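You operate a simulated robot arm through the tools that you are given. There is no shell and no other tool. Be economical: measure what you need, move in short steps, check, and stop when the job is done.

Carry out the task below with a simulated robot arm. There is one attempt and no reset: what you move stays moved.

TASK
Warm the sample mould up to the heat on the yellow card.
Fine: lid shut and clamped first; set the heat knob, switch the heater on and wait for the green lamp.

It is judged by the outcome, as a careful person would: the job done as asked, and still so three seconds after it is handed in. It fails if anything else is knocked over, pushed out of place, dropped, spilled or broken.

THE ROBOT
A 6-joint arm with a two-finger parallel gripper, fixed in place. Base frame: the origin is at the foot of the arm, x ahead of it, y to its left, z up. Lengths are in mm, angles in rad, forces in N, time in s.
With the tool pointing down near the work surface it reaches from about 240 to 640 mm from the base axis. Its first joint turns from -1.152 to 1.152 rad. Payload 2.7 kg.
Tool frame: the origin (TCP) lies between the finger pads and is the grasp point; the fingertips stand 23 mm ahead of it; z points along the fingers, y is the line along which they close. The gripper opens to 94 mm. The fingers are 38 mm wide and 10 mm thick; the gripper's body (54 by 96 mm) begins 39 mm behind the TCP.
Orientation is that of the tool frame in the base frame, as [roll, pitch, yaw] about the fixed x, y, z axes, in that order (R = Rz(yaw) Ry(pitch) Rx(roll)). With the fingers straight down and closing along the base's y, the tool's x points along the base's -x, its y along +y and its z along -z.

THE INTERFACE
- The arm moves only by the tool drive_tool. Its argument "deltas" is a list of rows, each a list of 6 numbers: the shift along the tool's x, y, z in mm, then the turn, a rotation vector about the tool's x, y, z in degrees. In form: [[x, y, z, ax, ay, az], ...]. A call has 1 to 12 rows; each row shifts and turns the commanded pose from where the row before left it, along the tool's axes as they then stand. "gripper" is the gripper command, from -1 (fully open) to 1 (shut), values between in proportion, set as the call begins (left out, the last holds). A row lasts 0.2 s, in which the tool goes at most 50 mm and 0.15 rad; a call with a longer step from one row to the next is refused whole, and so is a gripper value outside its range. A pose out of reach is approached as far as the arm can. The call stops where the force on the tool passes 70 N (or 10 N more than at its start, if that is more) or the arm is blocked; 0.2 s more then pass. The fingers move at their own pace (about 45 mm/s each) and stop on an object; they squeeze with about 28 N. The grip force told is the motor's: it shows also when the fingers shut on nothing. Time passes only in rows, and 0.2 s behind the last, so rows that do not move let the fingers close. It gives the time, the measured TCP pose, the force on the tool (base axes), the opening and the grip force at its end, in the units of the frame above (readings bear some noise).
- Cameras (640 x 400 px; columns grow to the right, rows downward): "scene" is fixed at [85.4, -446.1, 1417.6]; the picture's right is [0.59, -0.81, 0.00], its down [-0.34, -0.25, -0.91] and it looks along [0.73, 0.53, -0.42] (base axes); focal length 352 px, centre (320, 200). "wrist" rides on the gripper at [-39, 0, -44] in the tool frame; the picture's right is [0.00, -1.00, 0.00], its down [0.97, 0.00, -0.24] and it looks along [0.24, 0.00, 0.97] (tool axes); focal length 218 px, centre (320, 200).
- grab_frame(camera): a new picture of that camera. No time passes.
- probe_pixels(camera, pixels): for up to 12 pixels [column, row] of the newest picture of that camera ("zoom" is the newest enlarged one), the place [x, y, z] in the base frame of the surface seen there, good to about 2 mm, but the place of the scene camera against the robot may be out by one fixed shift of up to 12 mm in any direction. No time passes.
- zoom(camera, box): a new picture of the part [left, top, right, bottom] of that camera's present view, enlarged. No time passes.
- finish_job(): hands the job in; it is judged then, once.

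Work in short steps. Measure before you move; look again where a grasp or a placing could have gone wrong, and mend it. You have 80 turns and 38 pictures in all, the two below and enlarged ones among them. Open the gripper and draw the arm clear of the work before you hand the job in, unless the task says otherwise; then end with one line.

The tools are called after "Emit:" as a command line: name --pt "numbers of a row" for each row, then --argument value for the rest, lists and objects as JSON in quotes. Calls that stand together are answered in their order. drive_tool: Moves the arm, as the interface text tells. Its arguments: {"type":"object","properties":{"deltas":{"type":"array","items":{"type":"array","items":{"type":"number"}}},"gripper":{"type":"number"}},"required":["deltas"]} The other tools are called the same way: grab_frame (camera) takes a picture; probe_pixels (camera, pixels) gives the place of the surface under pixels of a picture; zoom (camera, box) takes an enlarged picture of a part of a camera's view; finish_job () hands the job in.

At the start:

```text
t: 0.0
eef_pos: [342.7, -172.1, 1215.3]
ee_rot: [3.14, -0.001, 3.141]
ft_force: [0.0, 0.2, -0.4]
finger_gap: 94.1
finger_force: 0.0
```

scene: 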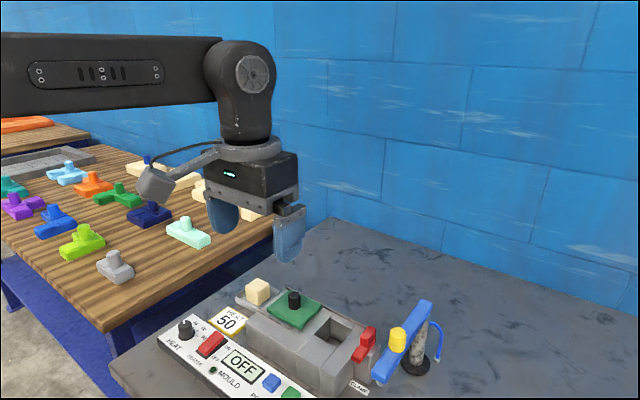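
wrist: 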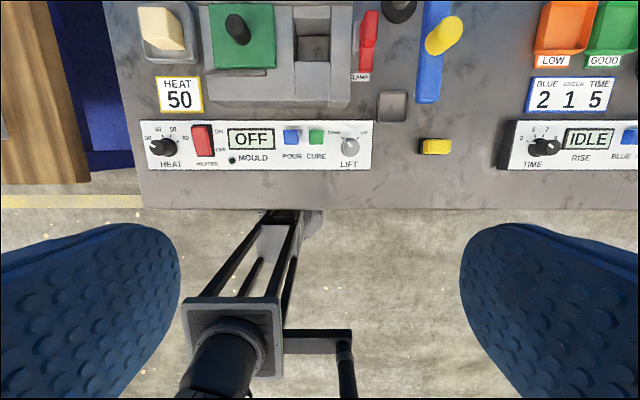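

The wrist view shows the heat panel (knob at ~(163,147)), heater rocker, lid (green plate with black knob at (238,30)), and clamp lever (367,45). I'll zoom in on both views.

Emit:
zoom --camera "wrist" --box '[120, 0, 480, 210]'

Emit:
zoom --camera "scene" --box '[140, 250, 460, 400]'

Emit:
zoom --camera "wrist" --box '[140, 110, 280, 180]'

```text
1.78 times, centred on (300, 105) of wrist
```

zoom: 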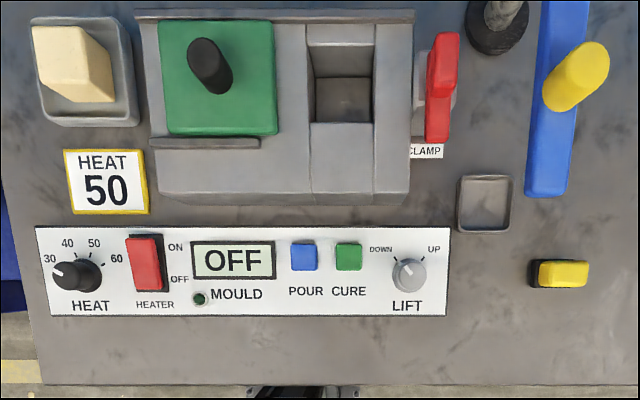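

```text
2.00 times, centred on (300, 325) of scene
```

zoom: 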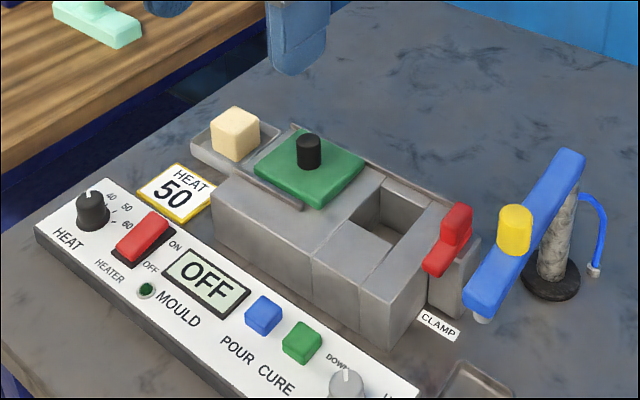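

```text
4.57 times, centred on (210, 145) of wrist
```

zoom: 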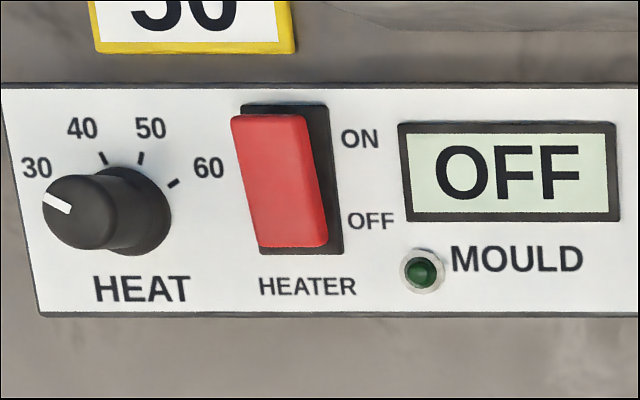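

The lid (green) sits beside the mould opening, between a rear rail and a front rail; the clamp is the red lever. I'll measure these points from the wrist view.

Emit:
grab_frame --camera "wrist"

Emit:
probe_pixels --camera "wrist" --pixels '[[234, 22], [245, 38], [212, 40], [272, 60], [205, 80], [288, 80], [298, 60], [346, 60], [315, 25], [315, 50], [370, 15], [367, 70]]'

Emit:
probe_pixels --camera "wrist" --pixels '[[153, 147], [170, 146], [200, 128], [203, 153], [200, 140], [315, 9], [250, 90], [360, 50], [374, 30], [150, 30], [250, 130], [305, 60]]'

Emit:
zoom --camera "scene" --box '[230, 270, 390, 400]'

Emit:
probe_pixels --camera "scene" --pixels '[[293, 294], [293, 303], [272, 311], [319, 307], [305, 345], [335, 325], [370, 330], [358, 358], [363, 345], [186, 324], [210, 344], [352, 340]]'

```text
32 pictures are left
```

wrist: 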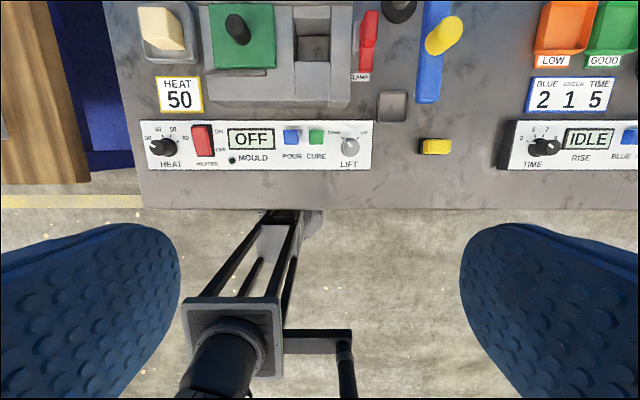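

```text
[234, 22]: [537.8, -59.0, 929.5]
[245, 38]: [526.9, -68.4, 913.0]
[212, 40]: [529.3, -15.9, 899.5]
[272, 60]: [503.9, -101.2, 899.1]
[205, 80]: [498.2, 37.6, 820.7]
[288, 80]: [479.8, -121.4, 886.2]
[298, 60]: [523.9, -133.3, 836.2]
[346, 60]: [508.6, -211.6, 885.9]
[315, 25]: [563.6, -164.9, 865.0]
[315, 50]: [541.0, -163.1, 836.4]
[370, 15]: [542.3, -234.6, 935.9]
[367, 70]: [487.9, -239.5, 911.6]
```

```text
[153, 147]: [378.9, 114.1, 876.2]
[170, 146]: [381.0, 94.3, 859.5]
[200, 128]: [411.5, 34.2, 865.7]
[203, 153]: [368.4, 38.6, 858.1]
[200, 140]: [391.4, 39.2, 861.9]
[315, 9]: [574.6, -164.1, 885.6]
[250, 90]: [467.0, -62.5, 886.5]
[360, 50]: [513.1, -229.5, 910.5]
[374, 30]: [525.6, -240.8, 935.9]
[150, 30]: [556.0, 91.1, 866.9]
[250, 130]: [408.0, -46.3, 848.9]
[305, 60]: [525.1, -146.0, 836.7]
```

```text
3.08 times, centred on (310, 335) of scene
```

zoom: 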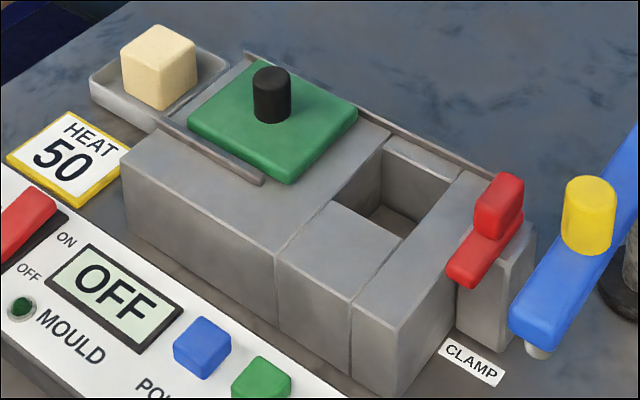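

```text
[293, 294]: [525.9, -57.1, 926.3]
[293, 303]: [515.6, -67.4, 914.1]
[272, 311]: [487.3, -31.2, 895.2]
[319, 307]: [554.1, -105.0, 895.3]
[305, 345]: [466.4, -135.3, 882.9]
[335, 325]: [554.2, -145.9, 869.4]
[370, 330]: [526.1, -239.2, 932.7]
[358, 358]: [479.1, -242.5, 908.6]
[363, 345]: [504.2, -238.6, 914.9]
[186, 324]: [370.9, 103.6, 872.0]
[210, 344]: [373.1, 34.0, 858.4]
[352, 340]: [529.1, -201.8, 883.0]
```

The lid (z 886–899, knob at about (533,-63)) has to slide about 100 mm toward -y over the cavity. The clamp's working isn't clear yet, so I'll move above it for a closer view.

Emit:
drive_tool --pt "-34 0 27 0 0 0" --pt "-34 0 27 0 0 0" --pt "-34 0 27 0 0 0" --pt "-34 0 27 0 0 0" --pt "-32 0 27 0 0 0"

Emit:
grab_frame --camera "wrist"

```text
t: 1.2
eef_pos: [512.6, -172.7, 1079.4]
ee_rot: [-3.141, 0.001, -3.141]
ft_force: [-0.4, 0.1, 0.3]
finger_gap: 94.1
finger_force: 0.1
```

```text
30 pictures are left
```

wrist: 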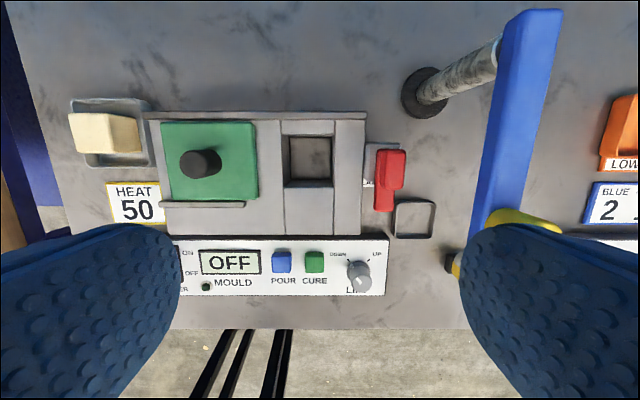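

Emit:
zoom --camera "wrist" --box '[340, 130, 440, 240]'

Emit:
probe_pixels --camera "wrist" --pixels '[[391, 160], [391, 180], [384, 205], [370, 165], [400, 182], [377, 160], [540, 15], [480, 215], [440, 90], [370, 150], [378, 205], [391, 205]]'

Emit:
probe_pixels --camera "wrist" --pixels '[[200, 160], [163, 125], [255, 125], [166, 194], [255, 194], [290, 137], [332, 137], [310, 160], [365, 180], [205, 205], [245, 205], [300, 115]]'

```text
3.64 times, centred on (390, 185) of wrist
```

zoom: 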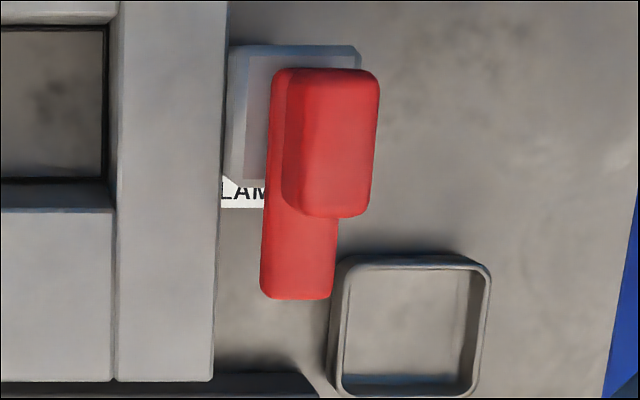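

```text
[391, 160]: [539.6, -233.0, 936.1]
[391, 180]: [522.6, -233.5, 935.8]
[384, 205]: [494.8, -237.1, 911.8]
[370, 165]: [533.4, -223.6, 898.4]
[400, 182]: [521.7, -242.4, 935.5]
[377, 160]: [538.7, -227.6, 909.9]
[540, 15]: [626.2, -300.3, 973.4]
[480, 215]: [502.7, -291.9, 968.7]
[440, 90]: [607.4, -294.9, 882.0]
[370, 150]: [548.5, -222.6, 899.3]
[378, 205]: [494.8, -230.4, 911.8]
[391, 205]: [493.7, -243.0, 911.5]
```

```text
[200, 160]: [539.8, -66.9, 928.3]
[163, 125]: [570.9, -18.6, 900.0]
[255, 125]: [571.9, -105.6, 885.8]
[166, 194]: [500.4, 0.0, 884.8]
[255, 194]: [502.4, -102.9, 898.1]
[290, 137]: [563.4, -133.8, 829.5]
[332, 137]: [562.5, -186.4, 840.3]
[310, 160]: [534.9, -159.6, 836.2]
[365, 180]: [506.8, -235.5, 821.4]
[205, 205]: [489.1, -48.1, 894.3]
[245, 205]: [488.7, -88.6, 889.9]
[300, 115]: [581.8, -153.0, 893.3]
```

The clamp is a swing lever: a bar along -x (tip at x≈488, z 911) with a fin at about (529,-237), on a post level with the lid top. First I'll go to the lid knob at about (537,-60), stop above it with the gripper half closed, and look.

Emit:
drive_tool --pt "-8 37 25 0 0 0" --pt "-8 37 25 0 0 0" --pt "-8 38 25 0 0 0" --gripper -0.1

Emit:
grab_frame --camera "wrist"

```text
t: 2.0
eef_pos: [532.7, -58.2, 1003.1]
ee_rot: [-3.141, 0.0, -3.141]
ft_force: [-0.2, 0.3, 0.7]
finger_gap: 51.8
finger_force: 0.0
```

```text
28 pictures are left
```

wrist: 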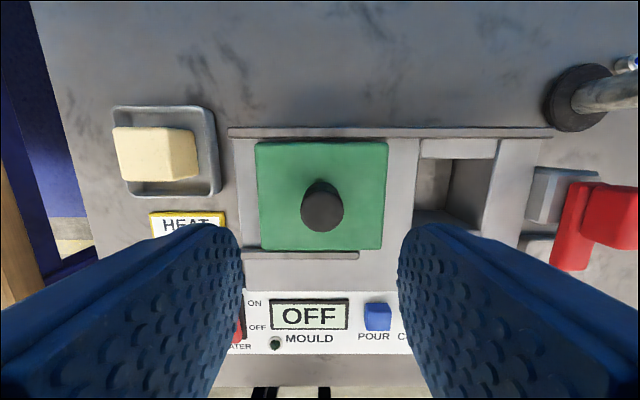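

Emit:
probe_pixels --camera "wrist" --pixels '[[322, 210], [305, 210], [340, 210], [322, 194], [322, 228], [262, 180], [382, 180], [262, 240], [376, 240], [320, 146], [320, 136], [300, 256]]'

```text
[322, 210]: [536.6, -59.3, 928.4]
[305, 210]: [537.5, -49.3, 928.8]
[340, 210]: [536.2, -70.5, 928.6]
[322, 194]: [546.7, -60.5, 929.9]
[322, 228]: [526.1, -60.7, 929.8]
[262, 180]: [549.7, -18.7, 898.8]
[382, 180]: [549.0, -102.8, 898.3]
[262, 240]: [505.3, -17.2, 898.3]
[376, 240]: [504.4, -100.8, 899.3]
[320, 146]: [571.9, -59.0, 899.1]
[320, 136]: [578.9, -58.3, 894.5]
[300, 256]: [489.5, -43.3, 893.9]
```

The knob is centred at (536.5,-60), top z 930. I'll descend to z≈928 (tips about 905, above the lid) and grip it.

Emit:
drive_tool --pt "-4 -1.7 25 0 0 0" --pt "0 0 25 0 0 0" --pt "0 0 25 0 0 0" --pt "0 0 0 0 0 0"

Emit:
drive_tool --pt "0 0 0 0 0 0" --pt "0 0 0 0 0 0" --pt "0 0 0 0 0 0" --gripper 1

Emit:
drive_tool --pt "0 -5 0 0 0 0" --pt "0 -10 0 0 0 0" --pt "0 0 0 0 0 0"

```text
t: 3.0
eef_pos: [538.6, -61.9, 931.0]
ee_rot: [3.141, 0.0, -3.142]
ft_force: [0.0, -0.4, -0.1]
finger_gap: 51.7
finger_force: 0.0
```

```text
t: 3.8
eef_pos: [537.9, -62.3, 932.6]
ee_rot: [3.141, 0.001, 3.141]
ft_force: [-0.1, 2.6, -1.3]
finger_gap: 25.8
finger_force: 45.7
```

```text
t: 4.6
eef_pos: [539.0, -76.4, 931.5]
ee_rot: [3.142, 0.001, -3.141]
ft_force: [-1.8, 0.1, 9.0]
finger_gap: 25.4
finger_force: 45.0
```

The lid slides freely. I'll carry on to centre y≈-160.

Emit:
drive_tool --pt "0 -15 0 0 0 0" --pt "0 -20 0 0 0 0" --pt "0 -20 0 0 0 0" --pt "0 -15 0 0 0 0" --pt "0 -12 0 0 0 0" --pt "0 0 0 0 0 0"

Emit:
zoom --camera "scene" --box '[200, 240, 460, 400]'

```text
t: 6.0
eef_pos: [538.4, -158.6, 931.1]
ee_rot: [-3.14, 0.003, -3.141]
ft_force: [-11.1, -1.8, 27.4]
finger_gap: 25.5
finger_force: 45.2
```

```text
2.46 times, centred on (330, 320) of scene
```

zoom: 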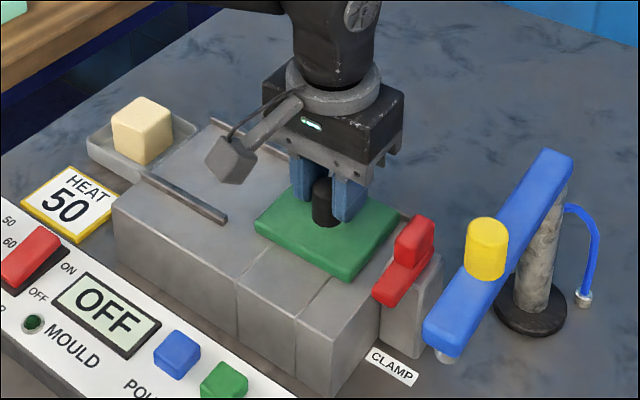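

The lid is over the cavity. I'll release with a partial opening, rise, and look from above.

Emit:
drive_tool --pt "0 0 0 0 0 0" --pt "0 0 0 0 0 0" --gripper 0.1

Emit:
drive_tool --pt "0 0 -30 0 0 0" --pt "0 0 -40 0 0 0" --pt "0 -10 -40 0 0 0" --pt "0 -20 -20 0 0 0" --pt "0 -20 0 0 0 0"

Emit:
grab_frame --camera "wrist"

```text
t: 6.6
eef_pos: [537.4, -158.5, 929.0]
ee_rot: [3.141, -0.004, 3.141]
ft_force: [-0.7, 0.9, 0.6]
finger_gap: 42.2
finger_force: 0.1
```

```text
t: 7.8
eef_pos: [538.7, -210.1, 1061.3]
ee_rot: [-3.141, 0.0, -3.139]
ft_force: [-0.2, -0.2, -0.7]
finger_gap: 42.3
finger_force: 0.0
```

```text
26 pictures are left
```

wrist: 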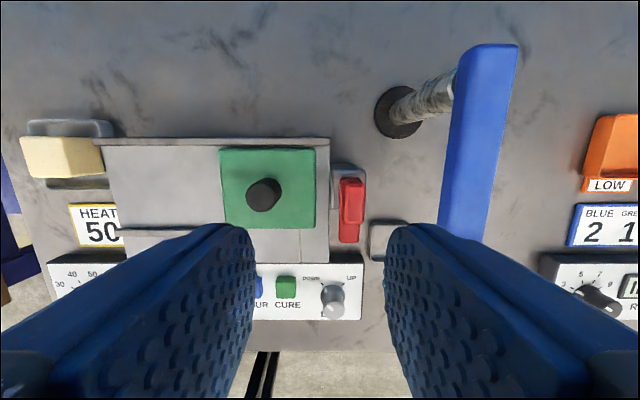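

Emit:
probe_pixels --camera "wrist" --pixels '[[312, 180], [225, 200], [312, 220], [325, 200], [263, 195], [352, 183], [352, 218], [348, 238], [347, 180], [362, 200], [440, 220], [470, 130]]'

Emit:
zoom --camera "wrist" --box '[200, 130, 400, 260]'

Emit:
zoom --camera "scene" --box '[290, 290, 450, 400]'

Emit:
probe_pixels --camera "zoom" --pixels '[[435, 160], [420, 190], [380, 320], [290, 180], [290, 240], [330, 210], [570, 140], [285, 270], [350, 280], [300, 150], [310, 190], [345, 250]]'

```text
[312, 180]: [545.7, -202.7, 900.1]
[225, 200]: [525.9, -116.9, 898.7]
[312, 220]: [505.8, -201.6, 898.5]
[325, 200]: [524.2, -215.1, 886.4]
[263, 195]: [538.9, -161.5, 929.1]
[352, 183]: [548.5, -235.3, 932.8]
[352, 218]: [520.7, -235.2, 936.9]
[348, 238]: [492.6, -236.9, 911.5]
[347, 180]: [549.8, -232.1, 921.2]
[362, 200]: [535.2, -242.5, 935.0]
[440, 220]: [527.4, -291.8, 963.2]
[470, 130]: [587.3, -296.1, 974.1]
```

```text
3.08 times, centred on (300, 195) of wrist
```

zoom: 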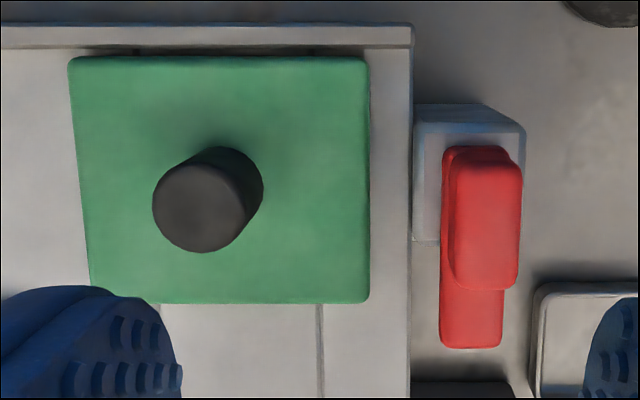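

```text
3.64 times, centred on (370, 345) of scene
```

zoom: 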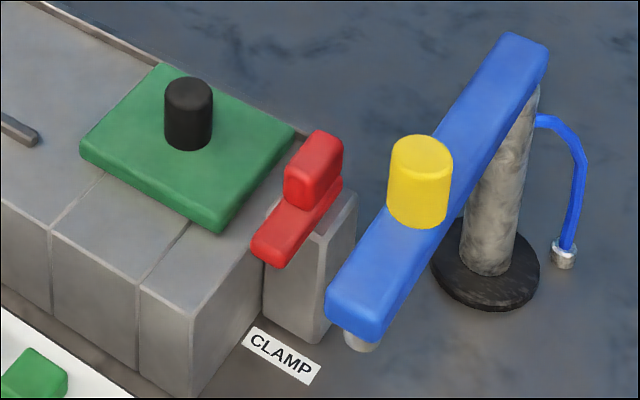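

```text
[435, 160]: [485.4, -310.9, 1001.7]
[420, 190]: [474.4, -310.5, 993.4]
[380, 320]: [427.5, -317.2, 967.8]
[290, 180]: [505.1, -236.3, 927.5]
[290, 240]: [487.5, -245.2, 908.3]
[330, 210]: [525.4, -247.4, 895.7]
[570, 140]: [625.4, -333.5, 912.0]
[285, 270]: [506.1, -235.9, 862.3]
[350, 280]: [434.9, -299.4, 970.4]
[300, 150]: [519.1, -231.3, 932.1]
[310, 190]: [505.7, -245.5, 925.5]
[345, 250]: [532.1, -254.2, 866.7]
```

The lid covers the cavity (y -115…-205, cavity -132…-187). I'll grip the clamp fin end-to-end along x, so the gripper stays clear of the blue arm at y<-280. First I turn the tool -90° about its z, up high.

Emit:
drive_tool --pt "0 0 0 0 0 -8.2" --pt "0 0 0 0 0 -8.2" --pt "0 0 0 0 0 -8.2" --pt "0 0 0 0 0 -8.2" --pt "0 0 0 0 0 -8.2" --pt "0 0 0 0 0 -8.2" --pt "0 0 0 0 0 -8.2" --pt "0 0 0 0 0 -8.2" --pt "0 0 0 0 0 -8.2" --pt "0 0 0 0 0 -8.2" --pt "0 0 0 0 0 -8" --pt "0 0 0 0 0 0" --gripper -0.3

```text
t: 10.4
eef_pos: [538.0, -209.1, 1059.5]
ee_rot: [3.141, 0.0, -1.568]
ft_force: [0.3, -0.1, 0.6]
finger_gap: 61.2
finger_force: 0.1
```

Emit:
drive_tool --pt "14 3.5 20 0 0 0" --pt "14 3 20 0 0 0" --pt "0 0 20 0 0 0" --pt "0 0 0 0 0 0"

Emit:
grab_frame --camera "wrist"

```text
t: 11.4
eef_pos: [531.3, -238.0, 999.0]
ee_rot: [-3.141, 0.0, -1.57]
ft_force: [0.2, 0.6, -0.6]
finger_gap: 61.1
finger_force: 0.0
```

```text
23 pictures are left
```

wrist: 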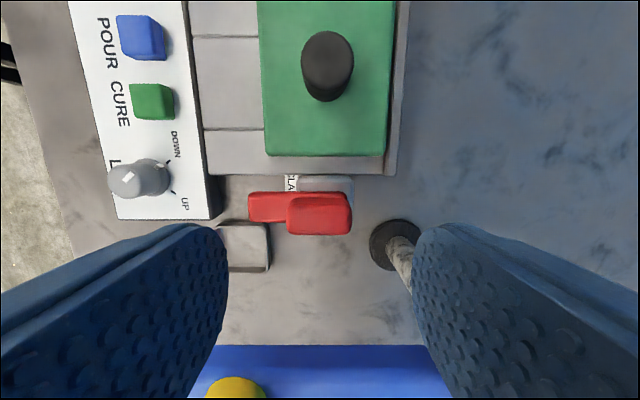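

Emit:
probe_pixels --camera "wrist" --pixels '[[320, 213], [292, 213], [348, 213], [320, 198], [320, 229], [252, 205], [330, 183], [350, 183], [320, 352], [235, 385], [285, 208], [300, 353]]'

```text
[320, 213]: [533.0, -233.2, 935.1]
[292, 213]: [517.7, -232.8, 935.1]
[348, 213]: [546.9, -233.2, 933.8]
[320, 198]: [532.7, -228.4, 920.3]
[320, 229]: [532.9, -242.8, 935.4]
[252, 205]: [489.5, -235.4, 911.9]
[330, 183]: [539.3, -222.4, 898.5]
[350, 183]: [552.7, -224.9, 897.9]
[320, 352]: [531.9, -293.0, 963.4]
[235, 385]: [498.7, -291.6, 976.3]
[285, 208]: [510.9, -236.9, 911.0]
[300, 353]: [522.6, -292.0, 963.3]
```

The fin is centred at (532,-237), x 514–549; the blue arm's edge is at y≈-292, so there's room. I'll descend to z≈940 and grip.

Emit:
drive_tool --pt "0 -1 20 0 0 0" --pt "0 0 20 0 0 0" --pt "0 0 19 0 0 0" --pt "0 0 0 0 0 0"

Emit:
drive_tool --pt "0 0 0 0 0 0" --pt "0 0 0 0 0 0" --pt "0 0 0 0 0 0" --gripper 1

Emit:
drive_tool --pt "0 0 0 0 0 5" --pt "0 0 0 0 0 8" --pt "0 0 0 0 0 8" --pt "0 0 0 0 0 0"

Emit:
zoom --camera "scene" --box '[290, 290, 450, 400]'

```text
t: 12.4
eef_pos: [532.3, -238.4, 940.1]
ee_rot: [3.141, 0.0, -1.571]
ft_force: [0.5, 0.0, -0.3]
finger_gap: 61.0
finger_force: 0.1
```

```text
t: 13.2
eef_pos: [531.3, -236.8, 940.3]
ee_rot: [3.14, 0.0, -1.57]
ft_force: [-7.4, 0.6, 1.7]
finger_gap: 36.1
finger_force: 45.0
```

```text
t: 14.2
eef_pos: [530.9, -236.3, 939.9]
ee_rot: [3.138, 0.0, -1.939]
ft_force: [-19.8, 8.1, -1.8]
finger_gap: 35.7
finger_force: 45.0
```

```text
3.64 times, centred on (370, 345) of scene
```

zoom: 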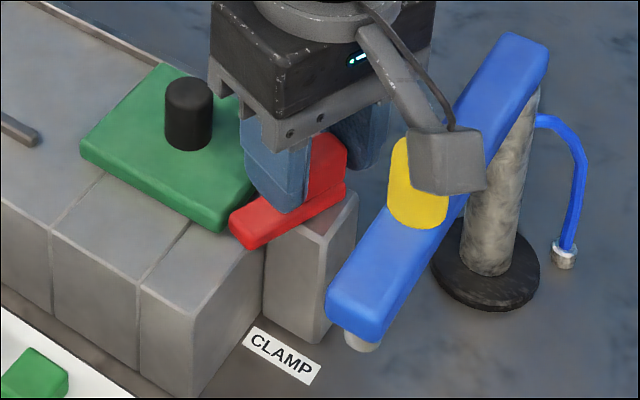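

The lever swings as expected. But a box on the tool's +x side (pixel ~(440,165) in the zoom) hangs near the yellow knob, so I'll measure that clearance before turning further.

Emit:
probe_pixels --camera "zoom" --pixels '[[440, 165], [475, 180], [440, 190], [415, 180], [412, 140], [405, 150], [398, 190], [415, 215], [470, 140], [440, 140]]'

Emit:
grab_frame --camera "scene"

```text
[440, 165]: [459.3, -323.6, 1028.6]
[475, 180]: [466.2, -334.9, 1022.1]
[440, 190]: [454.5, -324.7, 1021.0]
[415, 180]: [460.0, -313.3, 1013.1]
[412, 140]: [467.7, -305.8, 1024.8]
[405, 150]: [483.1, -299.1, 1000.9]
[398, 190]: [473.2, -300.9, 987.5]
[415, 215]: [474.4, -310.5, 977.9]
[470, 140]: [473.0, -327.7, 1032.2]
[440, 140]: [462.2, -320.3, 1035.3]
```

```text
21 pictures are left
```

scene: 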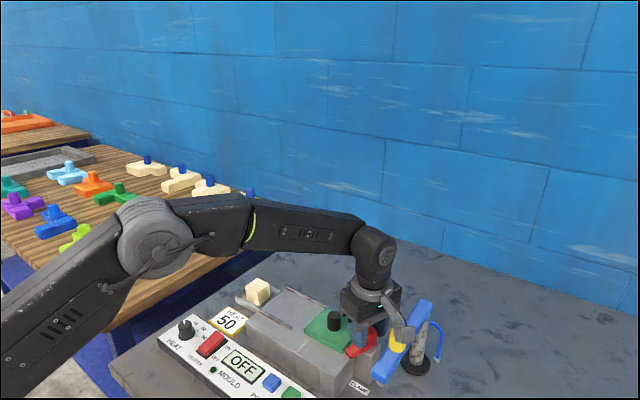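

The box bottom (z≈1013) is about 10 mm above the yellow knob top (≈1003) and further turning takes it away. I'll continue the swing.

Emit:
drive_tool --pt "0 0 0 0 0 8" --pt "0 0 0 0 0 8" --pt "0 0 0 0 0 8" --pt "0 0 0 0 0 8" --pt "0 0 0 0 0 8" --pt "0 0 0 0 0 8" --pt "0 0 0 0 0 8" --pt "0 0 0 0 0 8" --pt "0 0 0 0 0 5" --pt "0 0 0 0 0 0"

Emit:
zoom --camera "scene" --box '[290, 290, 450, 400]'

```text
t: 16.4
eef_pos: [535.5, -234.4, 941.8]
ee_rot: [3.14, 0.002, -3.139]
ft_force: [26.9, 16.3, -25.7]
finger_gap: 36.0
finger_force: 45.0
```

```text
3.64 times, centred on (370, 345) of scene
```

zoom: 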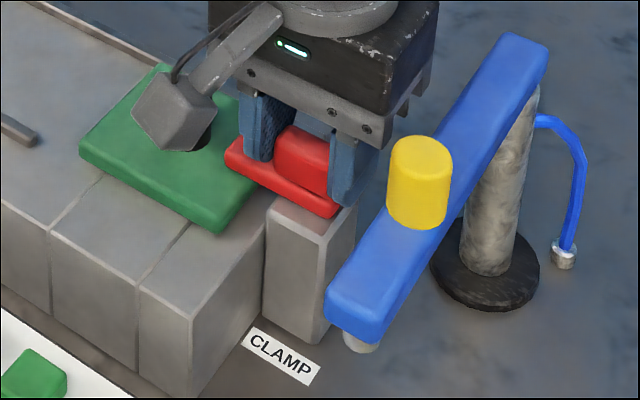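

The clamp bar now lies over the lid edge. I'll release, rise, and look.

Emit:
drive_tool --pt "0 0 0 0 0 0" --pt "0 0 0 0 0 0" --gripper -0.05

Emit:
drive_tool --pt "0 0 -30 0 0 0" --pt "0 0 -40 0 0 0" --pt "0 20 -40 0 0 0" --pt "0 20 0 0 0 0"

Emit:
grab_frame --camera "wrist"

```text
t: 17.0
eef_pos: [532.7, -237.7, 943.2]
ee_rot: [-3.141, -0.002, -3.14]
ft_force: [1.1, 0.5, 0.4]
finger_gap: 49.3
finger_force: 0.0
```

```text
t: 18.0
eef_pos: [532.9, -196.6, 1052.7]
ee_rot: [-3.141, 0.0, 3.141]
ft_force: [1.0, -0.2, 0.2]
finger_gap: 49.5
finger_force: 0.1
```

```text
19 pictures are left
```

wrist: 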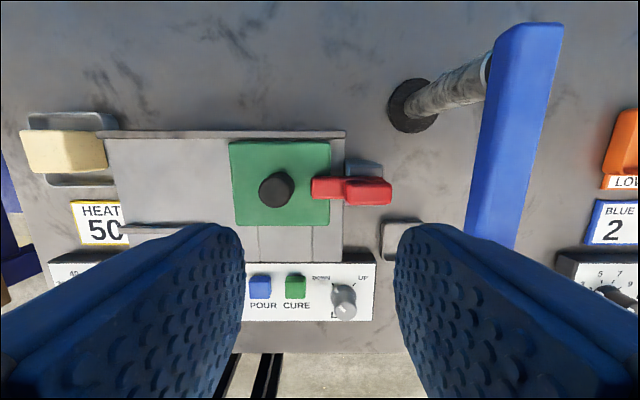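

The clamp bar holds the lid. Next I move over the heat knob at about (380,105).

Emit:
drive_tool --pt "18.5 37.7 0 0 0 0" --pt "18.5 37.7 0 0 0 0" --pt "18.5 37.7 0 0 0 0" --pt "18.5 37.7 0 0 0 0" --pt "18.5 37.7 10 0 0 0" --pt "18.5 37.7 15 0 0 0" --pt "18.5 37.7 15 0 0 0" --pt "18.5 37.7 15 0 0 0" --pt "0 0 0 0 0 0"

Emit:
zoom --camera "wrist" --box '[220, 100, 460, 250]'

Emit:
grab_frame --camera "wrist"

```text
t: 20.0
eef_pos: [385.2, 104.8, 996.6]
ee_rot: [3.141, 0.0, 3.141]
ft_force: [-0.3, -0.4, 0.5]
finger_gap: 49.3
finger_force: 0.1
```

```text
2.67 times, centred on (340, 175) of wrist
```

zoom: 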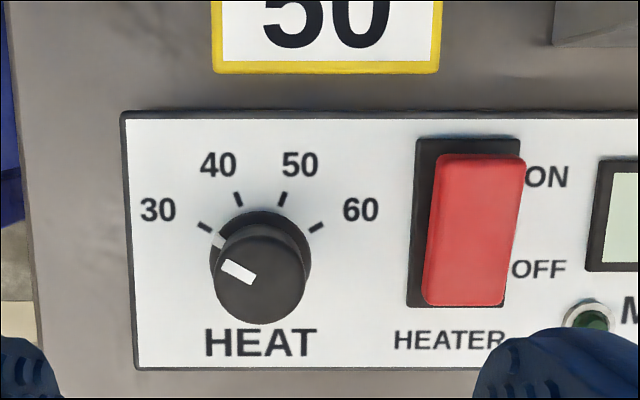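

```text
17 pictures are left
```

wrist: 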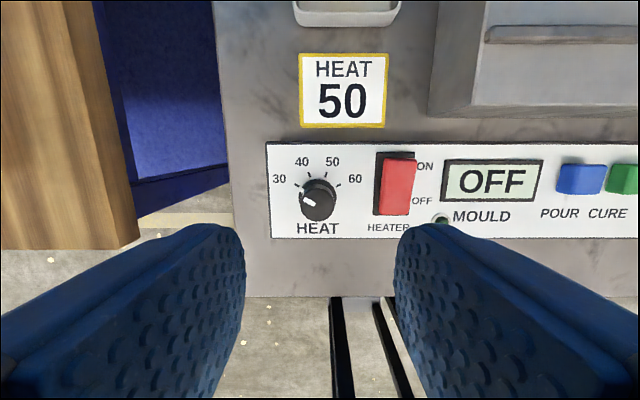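

The pointer is on 30, with ticks at about ±60° and ±20°, so 50 needs about 80° clockwise. I'll measure the knob and panel tilt.

Emit:
probe_pixels --camera "wrist" --pixels '[[316, 208], [305, 206], [330, 207], [318, 217], [318, 196], [290, 160], [290, 230], [360, 230], [360, 155], [395, 165], [397, 190], [397, 211]]'

```text
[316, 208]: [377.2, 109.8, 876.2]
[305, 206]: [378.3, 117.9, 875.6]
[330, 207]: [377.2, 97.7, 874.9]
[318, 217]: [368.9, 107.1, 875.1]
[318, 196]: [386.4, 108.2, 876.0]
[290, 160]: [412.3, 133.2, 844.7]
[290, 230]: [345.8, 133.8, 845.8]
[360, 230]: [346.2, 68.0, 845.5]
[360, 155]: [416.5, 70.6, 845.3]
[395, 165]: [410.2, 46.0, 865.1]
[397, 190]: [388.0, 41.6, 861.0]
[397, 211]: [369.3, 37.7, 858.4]
```

The panel is flat at z 845; the knob is centred at (377.5,108), top 876. I'll descend to TCP z≈876 and grip.

Emit:
drive_tool --pt "7.7 3 0 0 0 0" --pt "0 0 35 0 0 0" --pt "0 0 35 0 0 0" --pt "0 0 30 0 0 0" --pt "0 0 19 0 0 0" --pt "0 0 0 0 0 0"

Emit:
drive_tool --pt "0 0 0 0 0 0" --pt "0 0 0 0 0 0" --pt "0 0 0 0 0 0" --gripper 1

```text
t: 21.4
eef_pos: [376.9, 107.8, 875.2]
ee_rot: [3.141, -0.001, 3.14]
ft_force: [0.4, -0.7, 0.1]
finger_gap: 49.4
finger_force: 0.0
```

```text
t: 22.2
eef_pos: [376.3, 108.6, 875.7]
ee_rot: [-3.141, 0.0, 3.141]
ft_force: [1.7, 1.0, -4.0]
finger_gap: 27.7
finger_force: 45.4
```

Gripped (gap 27.7). I'll turn 80° clockwise.

Emit:
drive_tool --pt "0 0 0 0 0 8" --pt "0 0 0 0 0 8" --pt "0 0 0 0 0 8" --pt "0 0 0 0 0 8" --pt "0 0 0 0 0 8" --pt "0 0 0 0 0 8" --pt "0 0 0 0 0 8" --pt "0 0 0 0 0 8" --pt "0 0 0 0 0 8" --pt "0 0 0 0 0 8" --pt "0 0 0 0 0 0"

Emit:
drive_tool --pt "0 0 0 0 0 0" --pt "0 0 0 0 0 0" --gripper 0

Emit:
drive_tool --pt "0 0 -30 0 0 0" --pt "0 0 -35 0 0 0" --pt "0 0 -35 0 0 0" --pt "0 0 0 0 0 0"

Emit:
zoom --camera "wrist" --box '[200, 90, 440, 300]'

```text
t: 24.6
eef_pos: [377.8, 109.0, 878.2]
ee_rot: [3.139, 0.0, 1.742]
ft_force: [14.6, 20.7, -25.3]
finger_gap: 27.6
finger_force: 45.4
```

```text
t: 25.2
eef_pos: [376.6, 108.1, 877.0]
ee_rot: [3.141, 0.001, 1.745]
ft_force: [0.0, 0.4, -0.1]
finger_gap: 46.9
finger_force: 0.0
```

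```text
t: 26.2
eef_pos: [377.6, 106.9, 975.5]
ee_rot: [-3.14, 0.0, 1.745]
ft_force: [-0.1, -0.6, -0.5]
finger_gap: 47.1
finger_force: 0.1
```

```text
1.90 times, centred on (320, 195) of wrist
```

zoom: 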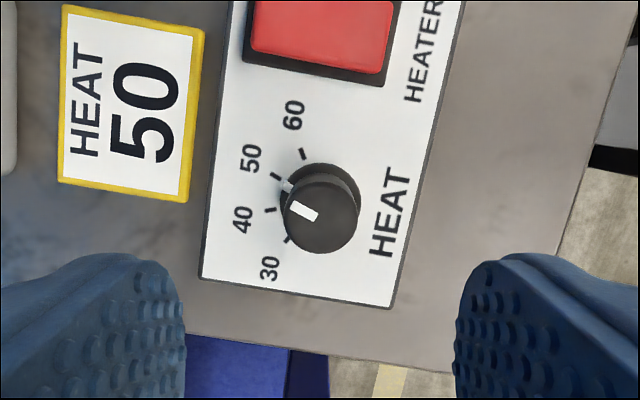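

Emit:
zoom --camera "wrist" --box '[280, 130, 360, 190]'

Emit:
probe_pixels --camera "zoom" --pixels '[[180, 350], [165, 225], [210, 118], [320, 20], [230, 175], [330, 290], [280, 250], [420, 150], [460, 340], [390, 240], [300, 360], [350, 180]]'

```text
6.67 times, centred on (320, 160) of wrist
```

zoom: 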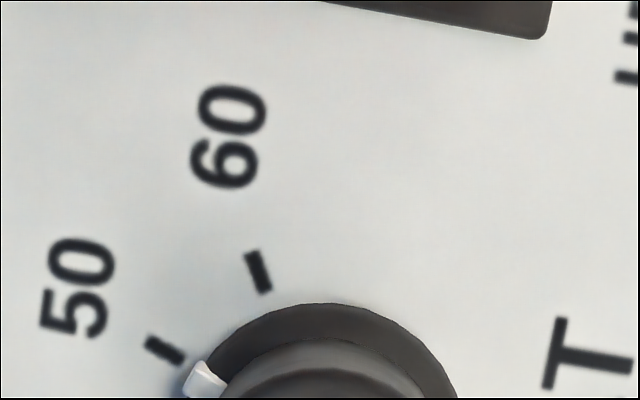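

```text
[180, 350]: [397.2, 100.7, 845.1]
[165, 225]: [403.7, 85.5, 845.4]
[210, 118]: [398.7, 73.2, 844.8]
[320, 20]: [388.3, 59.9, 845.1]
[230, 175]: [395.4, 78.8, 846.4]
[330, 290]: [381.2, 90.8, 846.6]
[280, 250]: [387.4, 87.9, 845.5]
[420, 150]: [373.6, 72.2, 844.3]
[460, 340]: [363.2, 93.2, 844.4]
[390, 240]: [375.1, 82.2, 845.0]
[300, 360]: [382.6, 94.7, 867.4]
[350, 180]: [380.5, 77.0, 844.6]
```

Emit:
zoom --camera "wrist" --box '[270, 165, 360, 230]'

Emit:
probe_pixels --camera "zoom" --pixels '[[200, 127], [172, 245], [290, 38], [255, 355], [235, 160], [270, 225], [345, 280], [375, 255]]'

```text
6.15 times, centred on (315, 198) of wrist
```

zoom: 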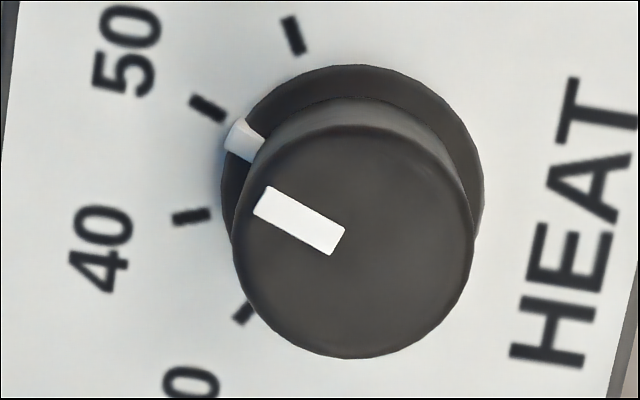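

```text
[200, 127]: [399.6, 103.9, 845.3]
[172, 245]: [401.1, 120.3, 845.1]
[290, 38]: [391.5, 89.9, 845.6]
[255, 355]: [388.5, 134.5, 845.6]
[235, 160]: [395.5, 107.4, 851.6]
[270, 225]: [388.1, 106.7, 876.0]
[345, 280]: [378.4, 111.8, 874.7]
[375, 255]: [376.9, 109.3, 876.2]
```

The pointer (about 27–28° in the zoom) is about 4° short of the 50 tick (about 31–32°). I'll regrip and turn 4.5° more.

Emit:
drive_tool --pt "1 0 35 0 0 0" --pt "0 0 35 0 0 0" --pt "0 0 29 0 0 0" --pt "0 0 0 0 0 0"

Emit:
drive_tool --pt "0 0 0 0 0 0" --pt "0 0 0 0 0 0" --pt "0 0 0 0 0 0" --gripper 1

Emit:
drive_tool --pt "0 0 0 0 0 2.5" --pt "0 0 0 0 0 2" --pt "0 0 0 0 0 0" --pt "0 0 0 0 0 0"

Emit:
drive_tool --pt "0 0 0 0 0 0" --pt "0 0 0 0 0 0" --gripper 0

Emit:
drive_tool --pt "0 0 -30 0 0 0" --pt "0 0 -35 0 0 0" --pt "0 0 -35 0 0 0" --pt "0 0 0 0 0 0"

Emit:
zoom --camera "wrist" --box '[270, 165, 360, 230]'

```text
t: 27.2
eef_pos: [376.5, 107.5, 875.8]
ee_rot: [-3.141, 0.001, 1.746]
ft_force: [0.7, -0.4, -0.4]
finger_gap: 47.2
finger_force: 0.1
```

```text
t: 28.0
eef_pos: [378.0, 109.4, 877.5]
ee_rot: [3.138, 0.0, 1.745]
ft_force: [12.9, 3.0, -8.1]
finger_gap: 27.5
finger_force: 45.0
```

```text
t: 29.0
eef_pos: [378.7, 108.9, 877.6]
ee_rot: [3.138, -0.002, 1.667]
ft_force: [26.2, 2.9, -28.8]
finger_gap: 27.6
finger_force: 45.2
```

```text
t: 29.6
eef_pos: [377.0, 109.4, 878.1]
ee_rot: [-3.139, -0.002, 1.666]
ft_force: [0.1, -0.9, -0.3]
finger_gap: 47.1
finger_force: 0.0
```

```text
t: 30.6
eef_pos: [374.9, 106.8, 978.6]
ee_rot: [3.141, 0.0, 1.666]
ft_force: [-0.3, -0.3, 0.4]
finger_gap: 46.9
finger_force: 0.1
```

```text
6.15 times, centred on (315, 198) of wrist
```

zoom: 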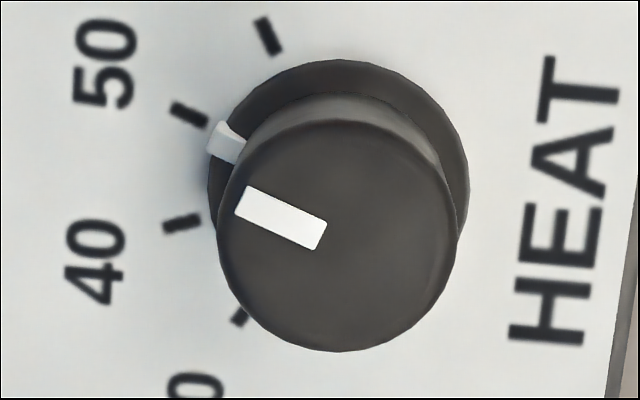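

The pointer is now on the 50 tick within about 1°. Next I go with closed fingers above the heater rocker's raised ON end, about (406,42), z 865.

Emit:
drive_tool --pt "-33.8 12.3 0 0 0 0" --pt "-33.8 12.4 0 0 0 0" --pt "0 0 20 0 0 0" --pt "0 0 0 0 0 0" --pt "0 0 0 0 0 0" --gripper 1

Emit:
grab_frame --camera "wrist"

```text
t: 31.8
eef_pos: [408.3, 42.3, 958.6]
ee_rot: [3.141, -0.001, 1.667]
ft_force: [-0.3, 0.3, -0.4]
finger_gap: 0.0
finger_force: 28.2
```

```text
12 pictures are left
```

wrist: 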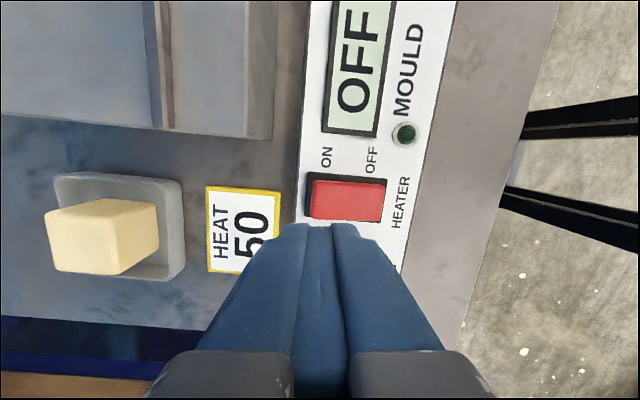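

Emit:
probe_pixels --camera "wrist" --pixels '[[316, 200], [325, 185], [325, 215], [345, 200], [375, 185], [375, 215], [380, 200]]'

```text
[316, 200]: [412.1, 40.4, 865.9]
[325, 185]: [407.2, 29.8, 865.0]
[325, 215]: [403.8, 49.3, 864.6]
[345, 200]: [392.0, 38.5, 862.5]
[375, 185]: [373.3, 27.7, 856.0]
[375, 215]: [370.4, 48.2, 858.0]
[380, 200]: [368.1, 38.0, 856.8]
```

I'll press at (407,39): go down to just above the rocker, then in small steps.

Emit:
drive_tool --pt "-3.5 -1 30 0 0 0" --pt "0 0 30 0 0 0" --pt "0 0 6 0 0 0" --pt "0 0 0 0 0 0"

Emit:
drive_tool --pt "0 0 4 0 0 0" --pt "0 0 4 0 0 0" --pt "0 0 4 0 0 0" --pt "0 0 0 0 0 0"

Emit:
zoom --camera "scene" --box '[150, 280, 310, 400]'

```text
t: 32.8
eef_pos: [407.7, 40.0, 893.9]
ee_rot: [3.14, 0.001, 1.667]
ft_force: [1.1, 0.4, 0.2]
finger_gap: 0.1
finger_force: 28.0
```

```text
t: 33.8
eef_pos: [408.0, 40.4, 882.3]
ee_rot: [3.137, 0.0, 1.667]
ft_force: [-3.7, -2.2, 30.9]
finger_gap: 0.0
finger_force: 28.3
```

```text
3.33 times, centred on (230, 340) of scene
```

zoom: 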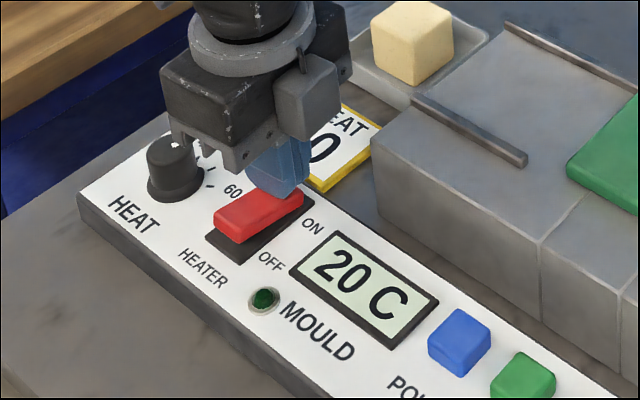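

The heater is on (display "20 C"). I'll lift away and wait for the green lamp.

Emit:
drive_tool --pt "0 0 -30 0 0 0" --pt "0 0 -40 0 0 0" --pt "0 0 -40 0 0 0" --pt "0 0 -40 0 0 0" --pt "0 0 -20 0 0 0" --pt "0 0 0 0 0 0" --pt "0 0 0 0 0 0" --pt "0 0 0 0 0 0" --pt "0 0 0 0 0 0" --pt "0 0 0 0 0 0" --pt "0 0 0 0 0 0" --pt "0 0 0 0 0 0" --gripper 0

Emit:
drive_tool --pt "0 0 0 0 0 0" --pt "0 0 0 0 0 0" --pt "0 0 0 0 0 0" --pt "0 0 0 0 0 0" --pt "0 0 0 0 0 0" --pt "0 0 0 0 0 0" --pt "0 0 0 0 0 0" --pt "0 0 0 0 0 0" --pt "0 0 0 0 0 0" --pt "0 0 0 0 0 0" --pt "0 0 0 0 0 0" --pt "0 0 0 0 0 0"

Emit:
grab_frame --camera "wrist"

```text
t: 36.4
eef_pos: [408.2, 39.5, 1049.7]
ee_rot: [3.14, 0.0, 1.667]
ft_force: [-0.7, 0.4, -0.3]
finger_gap: 47.2
finger_force: 0.0
```

```text
t: 39.0
eef_pos: [408.1, 38.8, 1049.9]
ee_rot: [3.141, -0.001, 1.666]
ft_force: [-0.8, -0.1, 0.5]
finger_gap: 46.8
finger_force: 0.0
```

```text
10 pictures are left
```

wrist: 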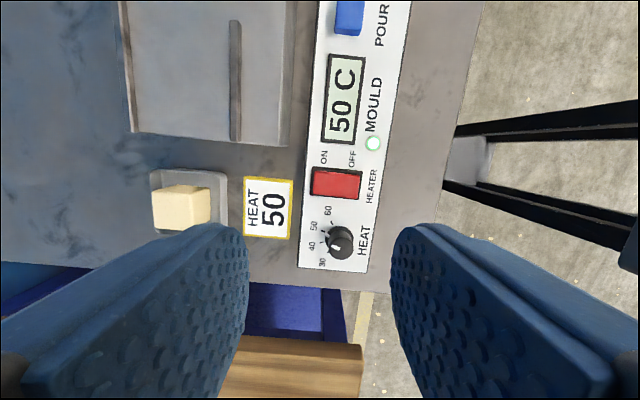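

The display reads 50 C and the lamp is lit. I'll open the gripper, draw up, wait a moment and check.

Emit:
drive_tool --pt "0 0 -40 0 0 0" --pt "0 0 -40 0 0 0" --pt "0 0 -40 0 0 0" --pt "0 0 0 0 0 0" --pt "0 0 0 0 0 0" --pt "0 0 0 0 0 0" --pt "0 0 0 0 0 0" --pt "0 0 0 0 0 0" --pt "0 0 0 0 0 0" --pt "0 0 0 0 0 0" --gripper -1

Emit:
zoom --camera "scene" --box '[140, 250, 460, 400]'

Emit:
zoom --camera "wrist" --box '[260, 80, 420, 280]'

```text
t: 41.2
eef_pos: [407.8, 39.5, 1169.9]
ee_rot: [-3.141, 0.0, 1.666]
ft_force: [-0.3, 0.7, 0.7]
finger_gap: 93.9
finger_force: 0.0
```

```text
2.00 times, centred on (300, 325) of scene
```

zoom: 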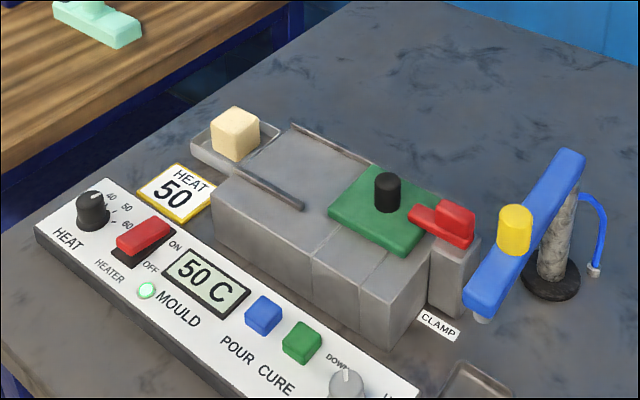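

```text
2.00 times, centred on (340, 180) of wrist
```

zoom: 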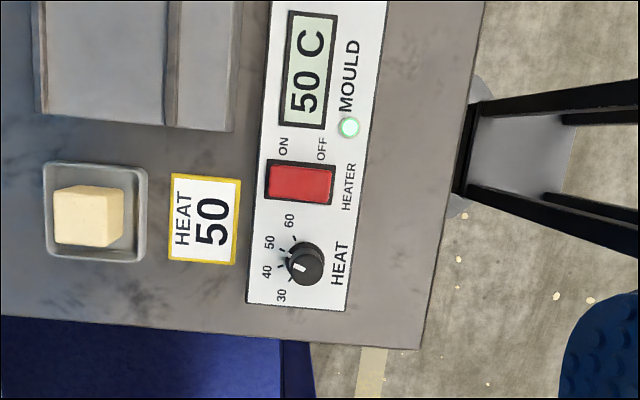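

The lid is shut and clamped, the display reads 50 C steadily, the green lamp is lit, and the arm is clear.

Emit:
finish_job

```text
The job is handed in.
```

The sample mould is at 50 °C as on the yellow card, with the lid shut and clamped, the heater on and the green lamp lit.
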